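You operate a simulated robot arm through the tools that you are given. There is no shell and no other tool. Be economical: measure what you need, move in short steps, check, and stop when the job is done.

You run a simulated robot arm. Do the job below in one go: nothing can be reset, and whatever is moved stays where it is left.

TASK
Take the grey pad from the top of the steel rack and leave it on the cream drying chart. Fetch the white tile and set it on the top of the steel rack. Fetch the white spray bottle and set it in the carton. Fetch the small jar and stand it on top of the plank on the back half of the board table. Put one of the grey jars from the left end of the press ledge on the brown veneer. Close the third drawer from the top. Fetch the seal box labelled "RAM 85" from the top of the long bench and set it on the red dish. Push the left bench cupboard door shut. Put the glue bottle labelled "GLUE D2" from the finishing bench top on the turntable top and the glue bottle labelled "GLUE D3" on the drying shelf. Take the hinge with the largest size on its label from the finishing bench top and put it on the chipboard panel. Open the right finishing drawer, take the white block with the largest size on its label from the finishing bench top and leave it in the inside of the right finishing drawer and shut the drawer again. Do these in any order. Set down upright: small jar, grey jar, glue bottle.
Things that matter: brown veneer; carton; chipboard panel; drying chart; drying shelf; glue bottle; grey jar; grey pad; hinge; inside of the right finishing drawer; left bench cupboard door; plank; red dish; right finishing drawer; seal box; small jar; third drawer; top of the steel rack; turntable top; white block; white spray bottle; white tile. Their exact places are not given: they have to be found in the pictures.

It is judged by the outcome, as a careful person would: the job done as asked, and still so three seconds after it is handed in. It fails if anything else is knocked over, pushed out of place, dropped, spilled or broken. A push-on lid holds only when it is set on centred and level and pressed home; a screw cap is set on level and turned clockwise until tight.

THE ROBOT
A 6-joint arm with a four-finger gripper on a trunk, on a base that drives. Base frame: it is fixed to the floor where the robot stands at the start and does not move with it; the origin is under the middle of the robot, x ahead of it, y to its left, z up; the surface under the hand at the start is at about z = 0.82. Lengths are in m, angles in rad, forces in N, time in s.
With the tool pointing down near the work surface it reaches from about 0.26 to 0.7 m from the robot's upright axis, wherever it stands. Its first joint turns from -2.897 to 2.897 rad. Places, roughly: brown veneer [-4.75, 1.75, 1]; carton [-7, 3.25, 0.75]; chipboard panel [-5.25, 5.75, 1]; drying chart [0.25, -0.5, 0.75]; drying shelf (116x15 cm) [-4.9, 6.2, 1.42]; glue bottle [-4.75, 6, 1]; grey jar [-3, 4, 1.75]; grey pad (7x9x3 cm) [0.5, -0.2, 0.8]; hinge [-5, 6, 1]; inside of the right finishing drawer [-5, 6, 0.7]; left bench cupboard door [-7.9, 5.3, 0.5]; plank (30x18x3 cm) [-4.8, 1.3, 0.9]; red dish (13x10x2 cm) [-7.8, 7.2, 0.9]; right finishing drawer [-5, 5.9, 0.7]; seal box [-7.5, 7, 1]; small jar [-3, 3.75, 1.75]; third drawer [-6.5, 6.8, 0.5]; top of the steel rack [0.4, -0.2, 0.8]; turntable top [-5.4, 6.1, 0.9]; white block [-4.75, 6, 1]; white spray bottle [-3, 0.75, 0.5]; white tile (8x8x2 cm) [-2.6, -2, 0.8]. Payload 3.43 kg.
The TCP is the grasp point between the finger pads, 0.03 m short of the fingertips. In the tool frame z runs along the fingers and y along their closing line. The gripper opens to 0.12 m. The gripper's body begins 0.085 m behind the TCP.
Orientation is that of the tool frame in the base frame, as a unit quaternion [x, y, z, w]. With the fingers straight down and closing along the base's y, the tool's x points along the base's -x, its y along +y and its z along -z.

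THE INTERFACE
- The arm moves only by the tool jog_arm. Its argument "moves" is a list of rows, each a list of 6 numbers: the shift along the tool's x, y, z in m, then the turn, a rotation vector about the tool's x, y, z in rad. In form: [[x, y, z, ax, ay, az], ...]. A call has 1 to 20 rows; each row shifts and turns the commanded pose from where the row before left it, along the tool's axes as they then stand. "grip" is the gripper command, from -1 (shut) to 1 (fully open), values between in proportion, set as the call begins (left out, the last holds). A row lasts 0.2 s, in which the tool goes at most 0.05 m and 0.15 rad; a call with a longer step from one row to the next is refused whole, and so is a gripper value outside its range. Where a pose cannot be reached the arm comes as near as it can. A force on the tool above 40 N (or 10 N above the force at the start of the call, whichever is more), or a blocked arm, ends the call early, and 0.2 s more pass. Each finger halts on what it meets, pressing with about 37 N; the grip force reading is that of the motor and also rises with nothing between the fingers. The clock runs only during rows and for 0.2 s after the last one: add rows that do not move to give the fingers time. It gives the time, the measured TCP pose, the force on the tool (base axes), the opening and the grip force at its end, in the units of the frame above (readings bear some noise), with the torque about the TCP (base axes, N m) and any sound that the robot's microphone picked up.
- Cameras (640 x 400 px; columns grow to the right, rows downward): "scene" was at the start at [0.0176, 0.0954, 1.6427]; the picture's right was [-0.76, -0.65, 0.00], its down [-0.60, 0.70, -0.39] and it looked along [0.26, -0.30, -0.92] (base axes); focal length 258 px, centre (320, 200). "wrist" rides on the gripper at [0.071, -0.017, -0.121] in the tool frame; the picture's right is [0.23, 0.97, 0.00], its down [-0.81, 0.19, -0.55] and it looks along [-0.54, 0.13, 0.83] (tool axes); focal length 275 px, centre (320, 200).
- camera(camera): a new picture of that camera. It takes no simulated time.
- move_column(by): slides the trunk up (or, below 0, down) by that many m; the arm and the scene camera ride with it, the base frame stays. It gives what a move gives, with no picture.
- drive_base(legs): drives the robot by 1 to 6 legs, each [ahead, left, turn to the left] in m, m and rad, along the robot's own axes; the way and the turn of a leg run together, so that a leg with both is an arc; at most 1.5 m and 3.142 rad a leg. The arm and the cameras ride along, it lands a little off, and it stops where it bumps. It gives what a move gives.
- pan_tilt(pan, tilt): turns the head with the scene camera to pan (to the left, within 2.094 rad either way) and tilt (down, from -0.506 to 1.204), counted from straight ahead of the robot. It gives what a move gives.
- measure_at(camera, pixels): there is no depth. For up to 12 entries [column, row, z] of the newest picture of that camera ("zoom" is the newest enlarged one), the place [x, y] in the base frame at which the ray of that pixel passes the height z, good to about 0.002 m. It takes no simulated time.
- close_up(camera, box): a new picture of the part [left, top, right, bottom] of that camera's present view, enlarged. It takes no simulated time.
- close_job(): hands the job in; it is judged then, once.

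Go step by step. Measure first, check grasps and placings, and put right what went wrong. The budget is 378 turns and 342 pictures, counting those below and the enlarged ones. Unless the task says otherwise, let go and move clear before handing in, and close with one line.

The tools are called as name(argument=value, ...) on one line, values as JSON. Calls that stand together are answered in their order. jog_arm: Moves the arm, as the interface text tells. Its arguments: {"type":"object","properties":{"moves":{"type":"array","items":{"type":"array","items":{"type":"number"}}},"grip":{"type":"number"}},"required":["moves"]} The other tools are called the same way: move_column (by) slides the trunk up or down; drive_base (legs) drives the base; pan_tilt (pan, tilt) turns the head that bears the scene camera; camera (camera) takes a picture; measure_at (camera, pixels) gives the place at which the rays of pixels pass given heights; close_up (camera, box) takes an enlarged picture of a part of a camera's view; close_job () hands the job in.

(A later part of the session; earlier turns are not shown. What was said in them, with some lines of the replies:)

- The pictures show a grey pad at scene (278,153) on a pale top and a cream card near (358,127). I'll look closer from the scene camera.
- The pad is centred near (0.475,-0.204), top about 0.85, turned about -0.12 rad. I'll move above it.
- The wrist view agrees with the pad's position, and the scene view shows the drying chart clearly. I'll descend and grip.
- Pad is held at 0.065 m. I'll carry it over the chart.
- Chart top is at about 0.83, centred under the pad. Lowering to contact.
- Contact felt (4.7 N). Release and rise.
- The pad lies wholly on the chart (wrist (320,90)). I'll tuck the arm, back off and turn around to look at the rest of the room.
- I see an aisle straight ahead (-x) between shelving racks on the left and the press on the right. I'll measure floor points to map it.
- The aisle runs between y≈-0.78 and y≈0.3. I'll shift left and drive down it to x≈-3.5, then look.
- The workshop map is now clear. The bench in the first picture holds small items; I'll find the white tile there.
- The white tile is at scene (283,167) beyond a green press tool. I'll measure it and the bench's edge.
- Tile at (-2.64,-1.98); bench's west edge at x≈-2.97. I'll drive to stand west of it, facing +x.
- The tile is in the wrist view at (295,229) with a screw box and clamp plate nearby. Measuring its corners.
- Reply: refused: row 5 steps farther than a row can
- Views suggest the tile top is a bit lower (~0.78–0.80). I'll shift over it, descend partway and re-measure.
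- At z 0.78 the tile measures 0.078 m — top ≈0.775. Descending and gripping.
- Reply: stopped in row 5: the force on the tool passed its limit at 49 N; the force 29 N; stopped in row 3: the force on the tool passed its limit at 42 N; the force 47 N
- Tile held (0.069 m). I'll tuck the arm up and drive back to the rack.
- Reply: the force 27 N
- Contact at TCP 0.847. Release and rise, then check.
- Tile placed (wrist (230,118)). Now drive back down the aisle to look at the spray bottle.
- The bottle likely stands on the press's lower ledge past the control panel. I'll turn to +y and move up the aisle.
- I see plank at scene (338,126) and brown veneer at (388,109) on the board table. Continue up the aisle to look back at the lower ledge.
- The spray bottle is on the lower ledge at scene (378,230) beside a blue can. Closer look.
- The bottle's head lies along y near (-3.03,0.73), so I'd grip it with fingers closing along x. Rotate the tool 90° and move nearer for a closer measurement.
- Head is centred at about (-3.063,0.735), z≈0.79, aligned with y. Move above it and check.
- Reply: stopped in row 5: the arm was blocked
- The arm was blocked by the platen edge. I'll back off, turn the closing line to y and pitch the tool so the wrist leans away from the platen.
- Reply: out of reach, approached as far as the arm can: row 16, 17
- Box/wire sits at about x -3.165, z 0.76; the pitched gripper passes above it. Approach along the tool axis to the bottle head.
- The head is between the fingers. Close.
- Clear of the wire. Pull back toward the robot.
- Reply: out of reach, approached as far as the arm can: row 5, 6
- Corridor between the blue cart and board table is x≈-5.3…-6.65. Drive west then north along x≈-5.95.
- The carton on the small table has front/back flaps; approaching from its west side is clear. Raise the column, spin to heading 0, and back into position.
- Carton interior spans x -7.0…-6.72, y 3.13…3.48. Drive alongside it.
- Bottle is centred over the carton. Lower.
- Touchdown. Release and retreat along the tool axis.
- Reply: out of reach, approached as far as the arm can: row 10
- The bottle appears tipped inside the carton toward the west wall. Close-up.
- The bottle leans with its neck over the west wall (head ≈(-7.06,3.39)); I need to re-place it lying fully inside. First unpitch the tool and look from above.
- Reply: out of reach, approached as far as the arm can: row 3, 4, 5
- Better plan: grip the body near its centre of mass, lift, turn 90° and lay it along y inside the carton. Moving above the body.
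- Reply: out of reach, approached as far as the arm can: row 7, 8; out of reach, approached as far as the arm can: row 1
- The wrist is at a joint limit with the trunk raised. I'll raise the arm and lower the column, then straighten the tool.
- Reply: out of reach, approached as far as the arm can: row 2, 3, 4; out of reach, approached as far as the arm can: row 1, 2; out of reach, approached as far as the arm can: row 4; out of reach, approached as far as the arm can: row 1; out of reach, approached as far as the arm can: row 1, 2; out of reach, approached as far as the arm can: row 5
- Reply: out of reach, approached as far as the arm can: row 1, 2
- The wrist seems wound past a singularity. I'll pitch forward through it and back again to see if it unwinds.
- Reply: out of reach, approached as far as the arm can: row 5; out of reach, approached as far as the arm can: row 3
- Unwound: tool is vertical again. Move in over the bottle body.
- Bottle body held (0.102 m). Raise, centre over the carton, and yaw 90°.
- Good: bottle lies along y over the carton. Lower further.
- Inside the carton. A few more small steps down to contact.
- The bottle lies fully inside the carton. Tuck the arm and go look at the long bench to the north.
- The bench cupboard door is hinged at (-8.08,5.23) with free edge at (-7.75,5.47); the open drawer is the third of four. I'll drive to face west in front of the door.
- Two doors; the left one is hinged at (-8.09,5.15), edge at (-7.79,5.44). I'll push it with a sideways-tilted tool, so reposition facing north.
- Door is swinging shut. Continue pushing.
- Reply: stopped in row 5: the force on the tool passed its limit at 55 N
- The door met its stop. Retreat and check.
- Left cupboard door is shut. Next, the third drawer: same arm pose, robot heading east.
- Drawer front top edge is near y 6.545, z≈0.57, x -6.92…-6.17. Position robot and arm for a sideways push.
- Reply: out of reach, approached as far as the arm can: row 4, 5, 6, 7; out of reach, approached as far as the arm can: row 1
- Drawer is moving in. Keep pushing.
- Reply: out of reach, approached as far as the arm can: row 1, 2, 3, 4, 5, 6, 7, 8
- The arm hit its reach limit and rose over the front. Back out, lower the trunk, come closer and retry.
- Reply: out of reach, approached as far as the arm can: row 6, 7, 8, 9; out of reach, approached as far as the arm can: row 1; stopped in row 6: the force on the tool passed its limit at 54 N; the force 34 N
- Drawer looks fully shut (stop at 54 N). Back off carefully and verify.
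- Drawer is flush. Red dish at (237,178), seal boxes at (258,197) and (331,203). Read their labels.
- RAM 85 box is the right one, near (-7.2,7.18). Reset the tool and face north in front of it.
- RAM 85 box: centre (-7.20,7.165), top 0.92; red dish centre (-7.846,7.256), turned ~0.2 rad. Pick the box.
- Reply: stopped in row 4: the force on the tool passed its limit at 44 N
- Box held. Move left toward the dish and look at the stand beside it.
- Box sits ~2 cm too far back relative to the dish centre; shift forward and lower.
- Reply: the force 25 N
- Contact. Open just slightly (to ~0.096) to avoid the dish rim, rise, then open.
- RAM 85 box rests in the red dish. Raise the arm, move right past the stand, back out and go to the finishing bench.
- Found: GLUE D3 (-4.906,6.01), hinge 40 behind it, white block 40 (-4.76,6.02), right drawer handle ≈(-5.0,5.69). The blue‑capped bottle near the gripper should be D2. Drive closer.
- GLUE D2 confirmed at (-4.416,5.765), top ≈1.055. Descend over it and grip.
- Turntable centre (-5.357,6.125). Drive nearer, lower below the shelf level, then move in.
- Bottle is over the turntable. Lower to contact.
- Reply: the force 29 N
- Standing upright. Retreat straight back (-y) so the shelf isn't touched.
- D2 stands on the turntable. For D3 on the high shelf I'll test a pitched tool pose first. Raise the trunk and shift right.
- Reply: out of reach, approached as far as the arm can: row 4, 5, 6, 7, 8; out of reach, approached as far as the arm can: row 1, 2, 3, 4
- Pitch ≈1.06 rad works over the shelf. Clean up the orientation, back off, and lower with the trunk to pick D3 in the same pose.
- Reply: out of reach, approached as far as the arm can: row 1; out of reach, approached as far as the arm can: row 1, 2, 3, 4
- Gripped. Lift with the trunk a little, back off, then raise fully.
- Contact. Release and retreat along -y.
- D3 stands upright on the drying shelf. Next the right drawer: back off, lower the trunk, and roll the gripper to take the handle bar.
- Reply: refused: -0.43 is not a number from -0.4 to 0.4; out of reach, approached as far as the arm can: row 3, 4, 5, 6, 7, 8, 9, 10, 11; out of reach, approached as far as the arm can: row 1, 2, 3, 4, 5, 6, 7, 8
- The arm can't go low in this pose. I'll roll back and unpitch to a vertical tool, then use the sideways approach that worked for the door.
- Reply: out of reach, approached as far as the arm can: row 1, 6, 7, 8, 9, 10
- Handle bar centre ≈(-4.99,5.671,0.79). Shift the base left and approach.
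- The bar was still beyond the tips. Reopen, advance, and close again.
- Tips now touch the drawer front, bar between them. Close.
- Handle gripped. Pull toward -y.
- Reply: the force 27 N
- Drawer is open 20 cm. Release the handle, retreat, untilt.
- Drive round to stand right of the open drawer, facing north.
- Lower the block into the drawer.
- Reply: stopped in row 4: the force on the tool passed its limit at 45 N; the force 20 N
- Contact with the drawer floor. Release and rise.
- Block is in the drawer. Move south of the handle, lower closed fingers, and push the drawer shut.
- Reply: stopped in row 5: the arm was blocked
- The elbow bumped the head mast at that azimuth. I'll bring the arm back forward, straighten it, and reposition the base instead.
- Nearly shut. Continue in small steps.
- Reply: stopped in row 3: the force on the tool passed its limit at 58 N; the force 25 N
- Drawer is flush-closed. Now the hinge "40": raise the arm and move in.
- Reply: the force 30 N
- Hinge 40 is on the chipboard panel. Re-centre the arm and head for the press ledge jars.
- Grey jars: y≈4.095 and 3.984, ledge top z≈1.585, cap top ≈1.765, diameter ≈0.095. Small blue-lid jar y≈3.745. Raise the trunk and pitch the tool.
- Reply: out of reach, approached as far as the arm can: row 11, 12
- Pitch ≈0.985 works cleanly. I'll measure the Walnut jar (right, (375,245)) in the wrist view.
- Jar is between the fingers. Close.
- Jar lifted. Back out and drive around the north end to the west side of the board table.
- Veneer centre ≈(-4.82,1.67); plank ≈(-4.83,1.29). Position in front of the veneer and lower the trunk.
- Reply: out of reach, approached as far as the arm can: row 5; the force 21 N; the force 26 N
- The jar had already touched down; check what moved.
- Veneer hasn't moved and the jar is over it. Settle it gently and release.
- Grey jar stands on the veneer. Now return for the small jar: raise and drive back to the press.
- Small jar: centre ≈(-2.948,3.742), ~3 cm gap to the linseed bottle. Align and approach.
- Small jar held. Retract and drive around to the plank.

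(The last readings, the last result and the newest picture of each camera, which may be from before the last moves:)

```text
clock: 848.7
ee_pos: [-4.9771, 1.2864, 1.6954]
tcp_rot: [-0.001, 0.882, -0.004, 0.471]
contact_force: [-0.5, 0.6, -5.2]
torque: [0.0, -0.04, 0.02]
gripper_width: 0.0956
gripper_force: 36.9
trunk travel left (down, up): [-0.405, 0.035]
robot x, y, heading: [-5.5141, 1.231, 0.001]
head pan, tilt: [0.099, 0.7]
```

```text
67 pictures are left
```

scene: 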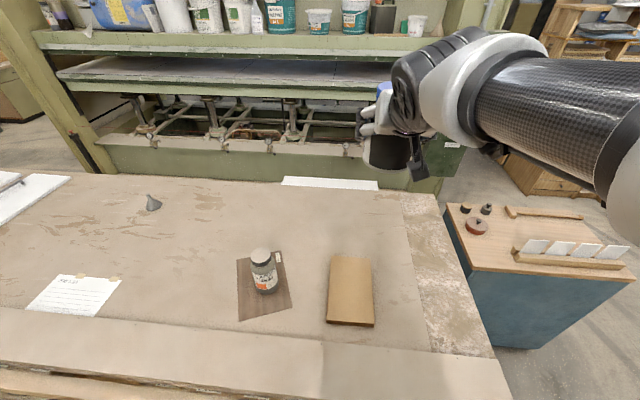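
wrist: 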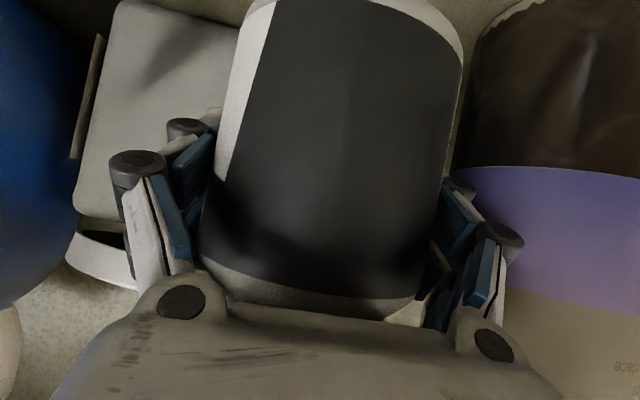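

measure_at(camera="scene", pixels=[[330, 256, 0.947], [371, 258, 0.947], [374, 322, 0.947], [327, 318, 0.947], [238, 262, 0.917], [240, 320, 0.917]])

move_column(by=-0.4)

jog_arm(moves=[[-0.0222, 0, 0.0333, 0, 0, 0], [-0.0222, 0, 0.0333, 0, 0, 0], [-0.0222, 0, 0.0333, 0, 0, 0], [0.0333, 0, 0.0221, 0, 0, 0], [0.0333, 0, 0.0221, 0, 0, 0], [0.0333, 0, 0.0221, 0, 0, 0], [0, 0, 0, 0, 0, 0]])

camera(camera="scene")

```text
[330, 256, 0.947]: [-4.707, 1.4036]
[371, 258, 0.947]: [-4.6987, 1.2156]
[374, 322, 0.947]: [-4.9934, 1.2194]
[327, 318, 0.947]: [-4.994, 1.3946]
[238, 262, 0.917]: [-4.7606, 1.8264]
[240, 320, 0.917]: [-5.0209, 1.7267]
```

```text
clock: 852.5
ee_pos: [-4.9762, 1.2869, 1.2954]
tcp_rot: [-0.001, 0.883, -0.004, 0.47]
contact_force: [-0.2, 0.3, -4.9]
torque: [0.01, -0.09, 0.02]
gripper_width: 0.0955
gripper_force: 36.4
trunk travel left (down, up): [-0.005, 0.435]
robot x, y, heading: [-5.5161, 1.2286, -0.005]
head pan, tilt: [0.099, 0.7]
```

```text
clock: 854.1
ee_pos: [-4.8584, 1.286, 1.1744]
tcp_rot: [-0.002, 0.883, -0.003, 0.47]
contact_force: [0.0, 0.0, -4.2]
torque: [0.0, -0.05, -0.03]
gripper_width: 0.0956
gripper_force: 37.1
trunk travel left (down, up): [-0.005, 0.435]
robot x, y, heading: [-5.5136, 1.2284, 0.001]
head pan, tilt: [0.099, 0.7]
```

```text
66 pictures are left
```

scene: 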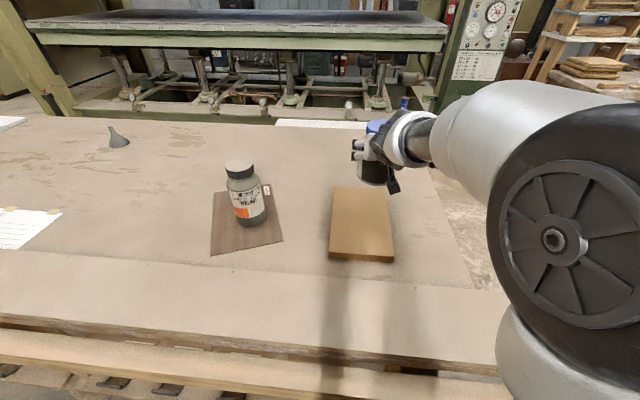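

jog_arm(moves=[[0, 0.02, 0, 0, 0, 0], [0.0333, 0, 0.0221, 0, 0, 0], [0.0333, 0, 0.0221, 0, 0, 0], [0.0333, 0, 0.0221, 0, 0, 0], [0.0083, 0, 0.0055, 0, 0, 0], [0, 0, 0, 0, 0, 0]])

camera(camera="scene")

camera(camera="wrist")

```text
clock: 855.5
ee_pos: [-4.8584, 1.306, 1.0444]
tcp_rot: [-0.001, 0.883, -0.004, 0.47]
contact_force: [-0.2, -0.1, -4.7]
torque: [-0.02, -0.09, -0.03]
gripper_width: 0.0957
gripper_force: 36.7
trunk travel left (down, up): [-0.005, 0.435]
robot x, y, heading: [-5.5134, 1.2313, -0.002]
head pan, tilt: [0.099, 0.7]
```

```text
65 pictures are left
```

scene: 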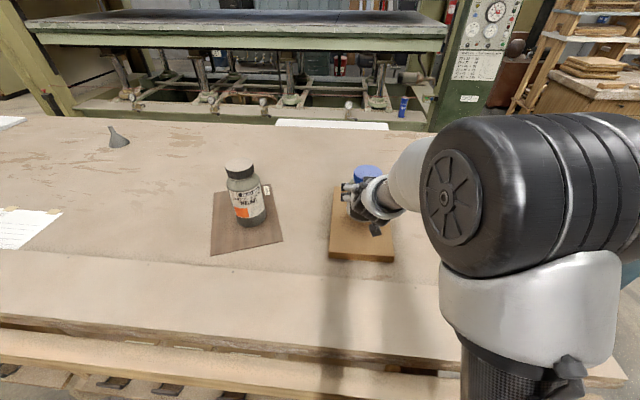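

```text
64 pictures are left
```

wrist: 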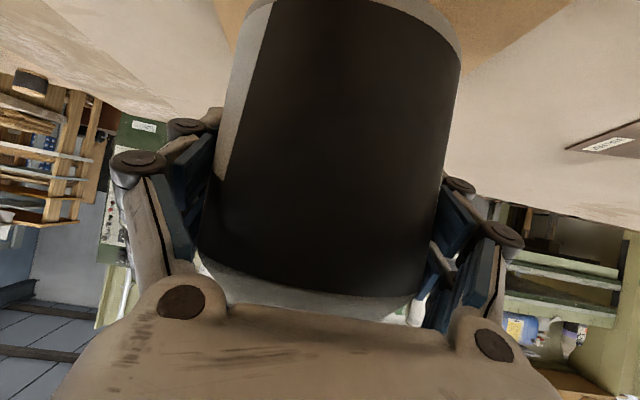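

Over the plank. Lower in small steps watching the force.

jog_arm(moves=[[0.0083, 0, 0.0055, 0, 0, 0], [0.0067, 0, 0.0044, 0, 0, 0], [0.0033, 0, 0.0022, 0, 0, 0], [0, 0, 0, 0, 0, 0]])

jog_arm(moves=[[0.0033, 0, 0.0022, 0, 0, 0], [0.0025, 0, 0.0017, 0, 0, 0], [0, 0, 0, 0, 0, 0]])

```text
clock: 856.5
ee_pos: [-4.858, 1.3052, 1.0224]
tcp_rot: [-0.002, 0.883, -0.004, 0.47]
contact_force: [-0.1, 1.2, -4.6]
torque: [0.02, -0.04, -0.01]
gripper_width: 0.0955
gripper_force: 37.1
trunk travel left (down, up): [-0.005, 0.435]
robot x, y, heading: [-5.5166, 1.2241, 0.001]
head pan, tilt: [0.099, 0.7]
```

```text
clock: 857.3
ee_pos: [-4.859, 1.3046, 1.015]
tcp_rot: [-0.001, 0.883, -0.004, 0.47]
contact_force: [0.3, 0.1, -3.9]
torque: [-0.01, -0.04, 0.01]
gripper_width: 0.0958
gripper_force: 36.5
trunk travel left (down, up): [-0.005, 0.435]
robot x, y, heading: [-5.5172, 1.2294, 0.002]
head pan, tilt: [0.099, 0.7]
```

jog_arm(moves=[[0.0025, 0, 0.0017, 0, 0, 0], [0.0025, 0, 0.0017, 0, 0, 0], [0, 0, 0, 0, 0, 0]])

jog_arm(moves=[[0.0025, 0, 0.0017, 0, 0, 0], [0, 0, 0, 0, 0, 0]])

```text
clock: 858.1
ee_pos: [-4.86, 1.3038, 1.0091]
tcp_rot: [-0.001, 0.883, -0.005, 0.47]
contact_force: [0.2, 0.8, -4.9]
torque: [-0.05, -0.02, -0.01]
gripper_width: 0.0958
gripper_force: 37.3
trunk travel left (down, up): [-0.005, 0.435]
robot x, y, heading: [-5.5146, 1.2266, -0.002]
head pan, tilt: [0.099, 0.7]
```

```text
clock: 858.7
ee_pos: [-4.8587, 1.3037, 1.0058]
tcp_rot: [-0.001, 0.883, -0.005, 0.47]
contact_force: [0.0, 0.5, -4.6]
torque: [0.0, -0.04, 0.02]
gripper_width: 0.0958
gripper_force: 37.0
trunk travel left (down, up): [-0.005, 0.435]
robot x, y, heading: [-5.5129, 1.2284, 0.001]
head pan, tilt: [0.099, 0.7]
```

jog_arm(moves=[[0.0025, 0, 0.0017, 0, 0, 0], [0, 0, 0, 0, 0, 0]])

jog_arm(moves=[[0.0025, 0, 0.0017, 0, 0, 0], [0, 0, 0, 0, 0, 0]])

close_up(camera="scene", box=[290, 130, 430, 280])

```text
clock: 859.3
ee_pos: [-4.8577, 1.3044, 1.0052]
tcp_rot: [-0.002, 0.881, -0.003, 0.473]
contact_force: [-1.1, 0.7, 9.1]
torque: [0.4, 0.61, -0.01]
gripper_width: 0.0955
gripper_force: 36.7
trunk travel left (down, up): [-0.005, 0.435]
robot x, y, heading: [-5.5153, 1.2314, 0.001]
head pan, tilt: [0.099, 0.7]
```

```text
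clock: 859.9
ee_pos: [-4.8573, 1.3051, 1.0051]
tcp_rot: [0.0, 0.88, -0.004, 0.475]
contact_force: [1.8, 1.7, 24.0]
torque: [0.45, 0.47, -0.31]
gripper_width: 0.0959
gripper_force: 37.0
trunk travel left (down, up): [-0.005, 0.435]
robot x, y, heading: [-5.5117, 1.229, -0.002]
head pan, tilt: [0.099, 0.7]
```

```text
2.67 times, centred on (360, 205) of scene
```

zoom: 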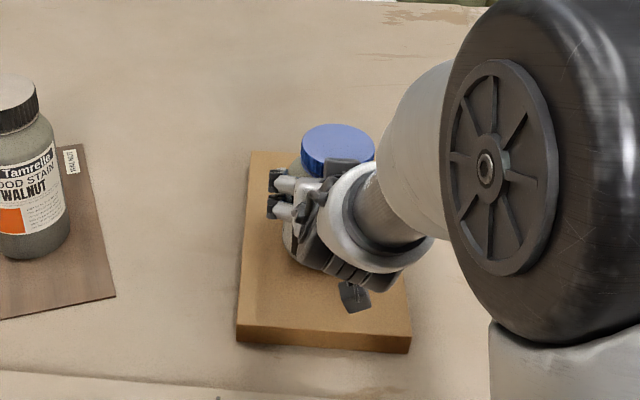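

Contact (24 N). Ease up slightly and release, then drive straight back.

jog_arm(moves=[[-0.0025, 0, -0.0017, 0, 0, 0], [0, 0, 0, 0, 0, 0], [0, 0, 0, 0, 0, 0], [0, 0, 0, 0, 0, 0], [0, 0, 0, 0, 0, 0], [0, 0, 0, 0, 0, 0]], grip=1)

drive_base(legs=[[-0.3, 0, 0]])

camera(camera="scene")

close_up(camera="scene", box=[240, 100, 420, 240])

```text
clock: 861.3
ee_pos: [-4.8565, 1.3045, 1.0032]
tcp_rot: [0.0, 0.882, -0.005, 0.471]
contact_force: [1.0, 0.0, 0.0]
torque: [0.0, 0.0, -0.01]
gripper_width: 0.12
gripper_force: 0.1
trunk travel left (down, up): [-0.005, 0.435]
robot x, y, heading: [-5.5154, 1.2262, -0.002]
head pan, tilt: [0.099, 0.7]
```

```text
clock: 863.4
ee_pos: [-5.1601, 1.3055, 1.0035]
tcp_rot: [-0.002, 0.882, -0.003, 0.471]
contact_force: [-0.5, -0.2, 0.8]
torque: [-0.01, -0.01, 0.0]
gripper_width: 0.1201
gripper_force: 0.1
trunk travel left (down, up): [-0.005, 0.435]
robot x, y, heading: [-5.8185, 1.2276, 0.002]
head pan, tilt: [0.099, 0.7]
```

```text
62 pictures are left
```

scene: 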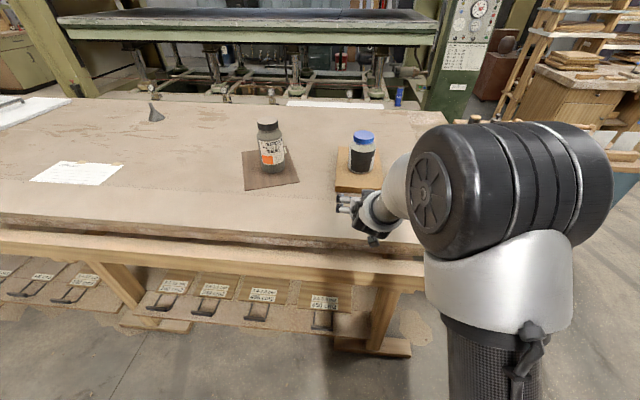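

```text
2.86 times, centred on (330, 170) of scene
```

zoom: 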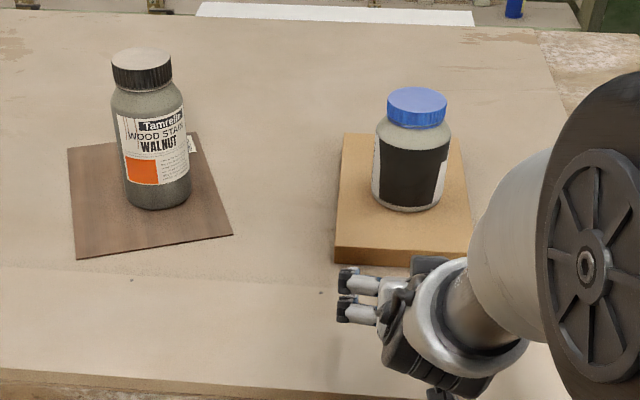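

Both jars stand upright in place. Back clear and hand in.

drive_base(legs=[[-0.3, 0, 0]])

close_job()

```text
clock: 865.4
ee_pos: [-5.4593, 1.3059, 1.0044]
tcp_rot: [-0.002, 0.882, -0.004, 0.471]
contact_force: [0.3, 0.3, 0.4]
torque: [-0.01, 0.02, -0.02]
gripper_width: 0.1202
gripper_force: 0.0
trunk travel left (down, up): [-0.005, 0.435]
robot x, y, heading: [-6.1107, 1.2298, 0.002]
head pan, tilt: [0.099, 0.7]
```

```text
The job is handed in.
```

All the tasks were done and the job is handed in; the one thing to note is that the white spray bottle tipped when first released, so I re-placed it lying on its side, fully inside the carton.
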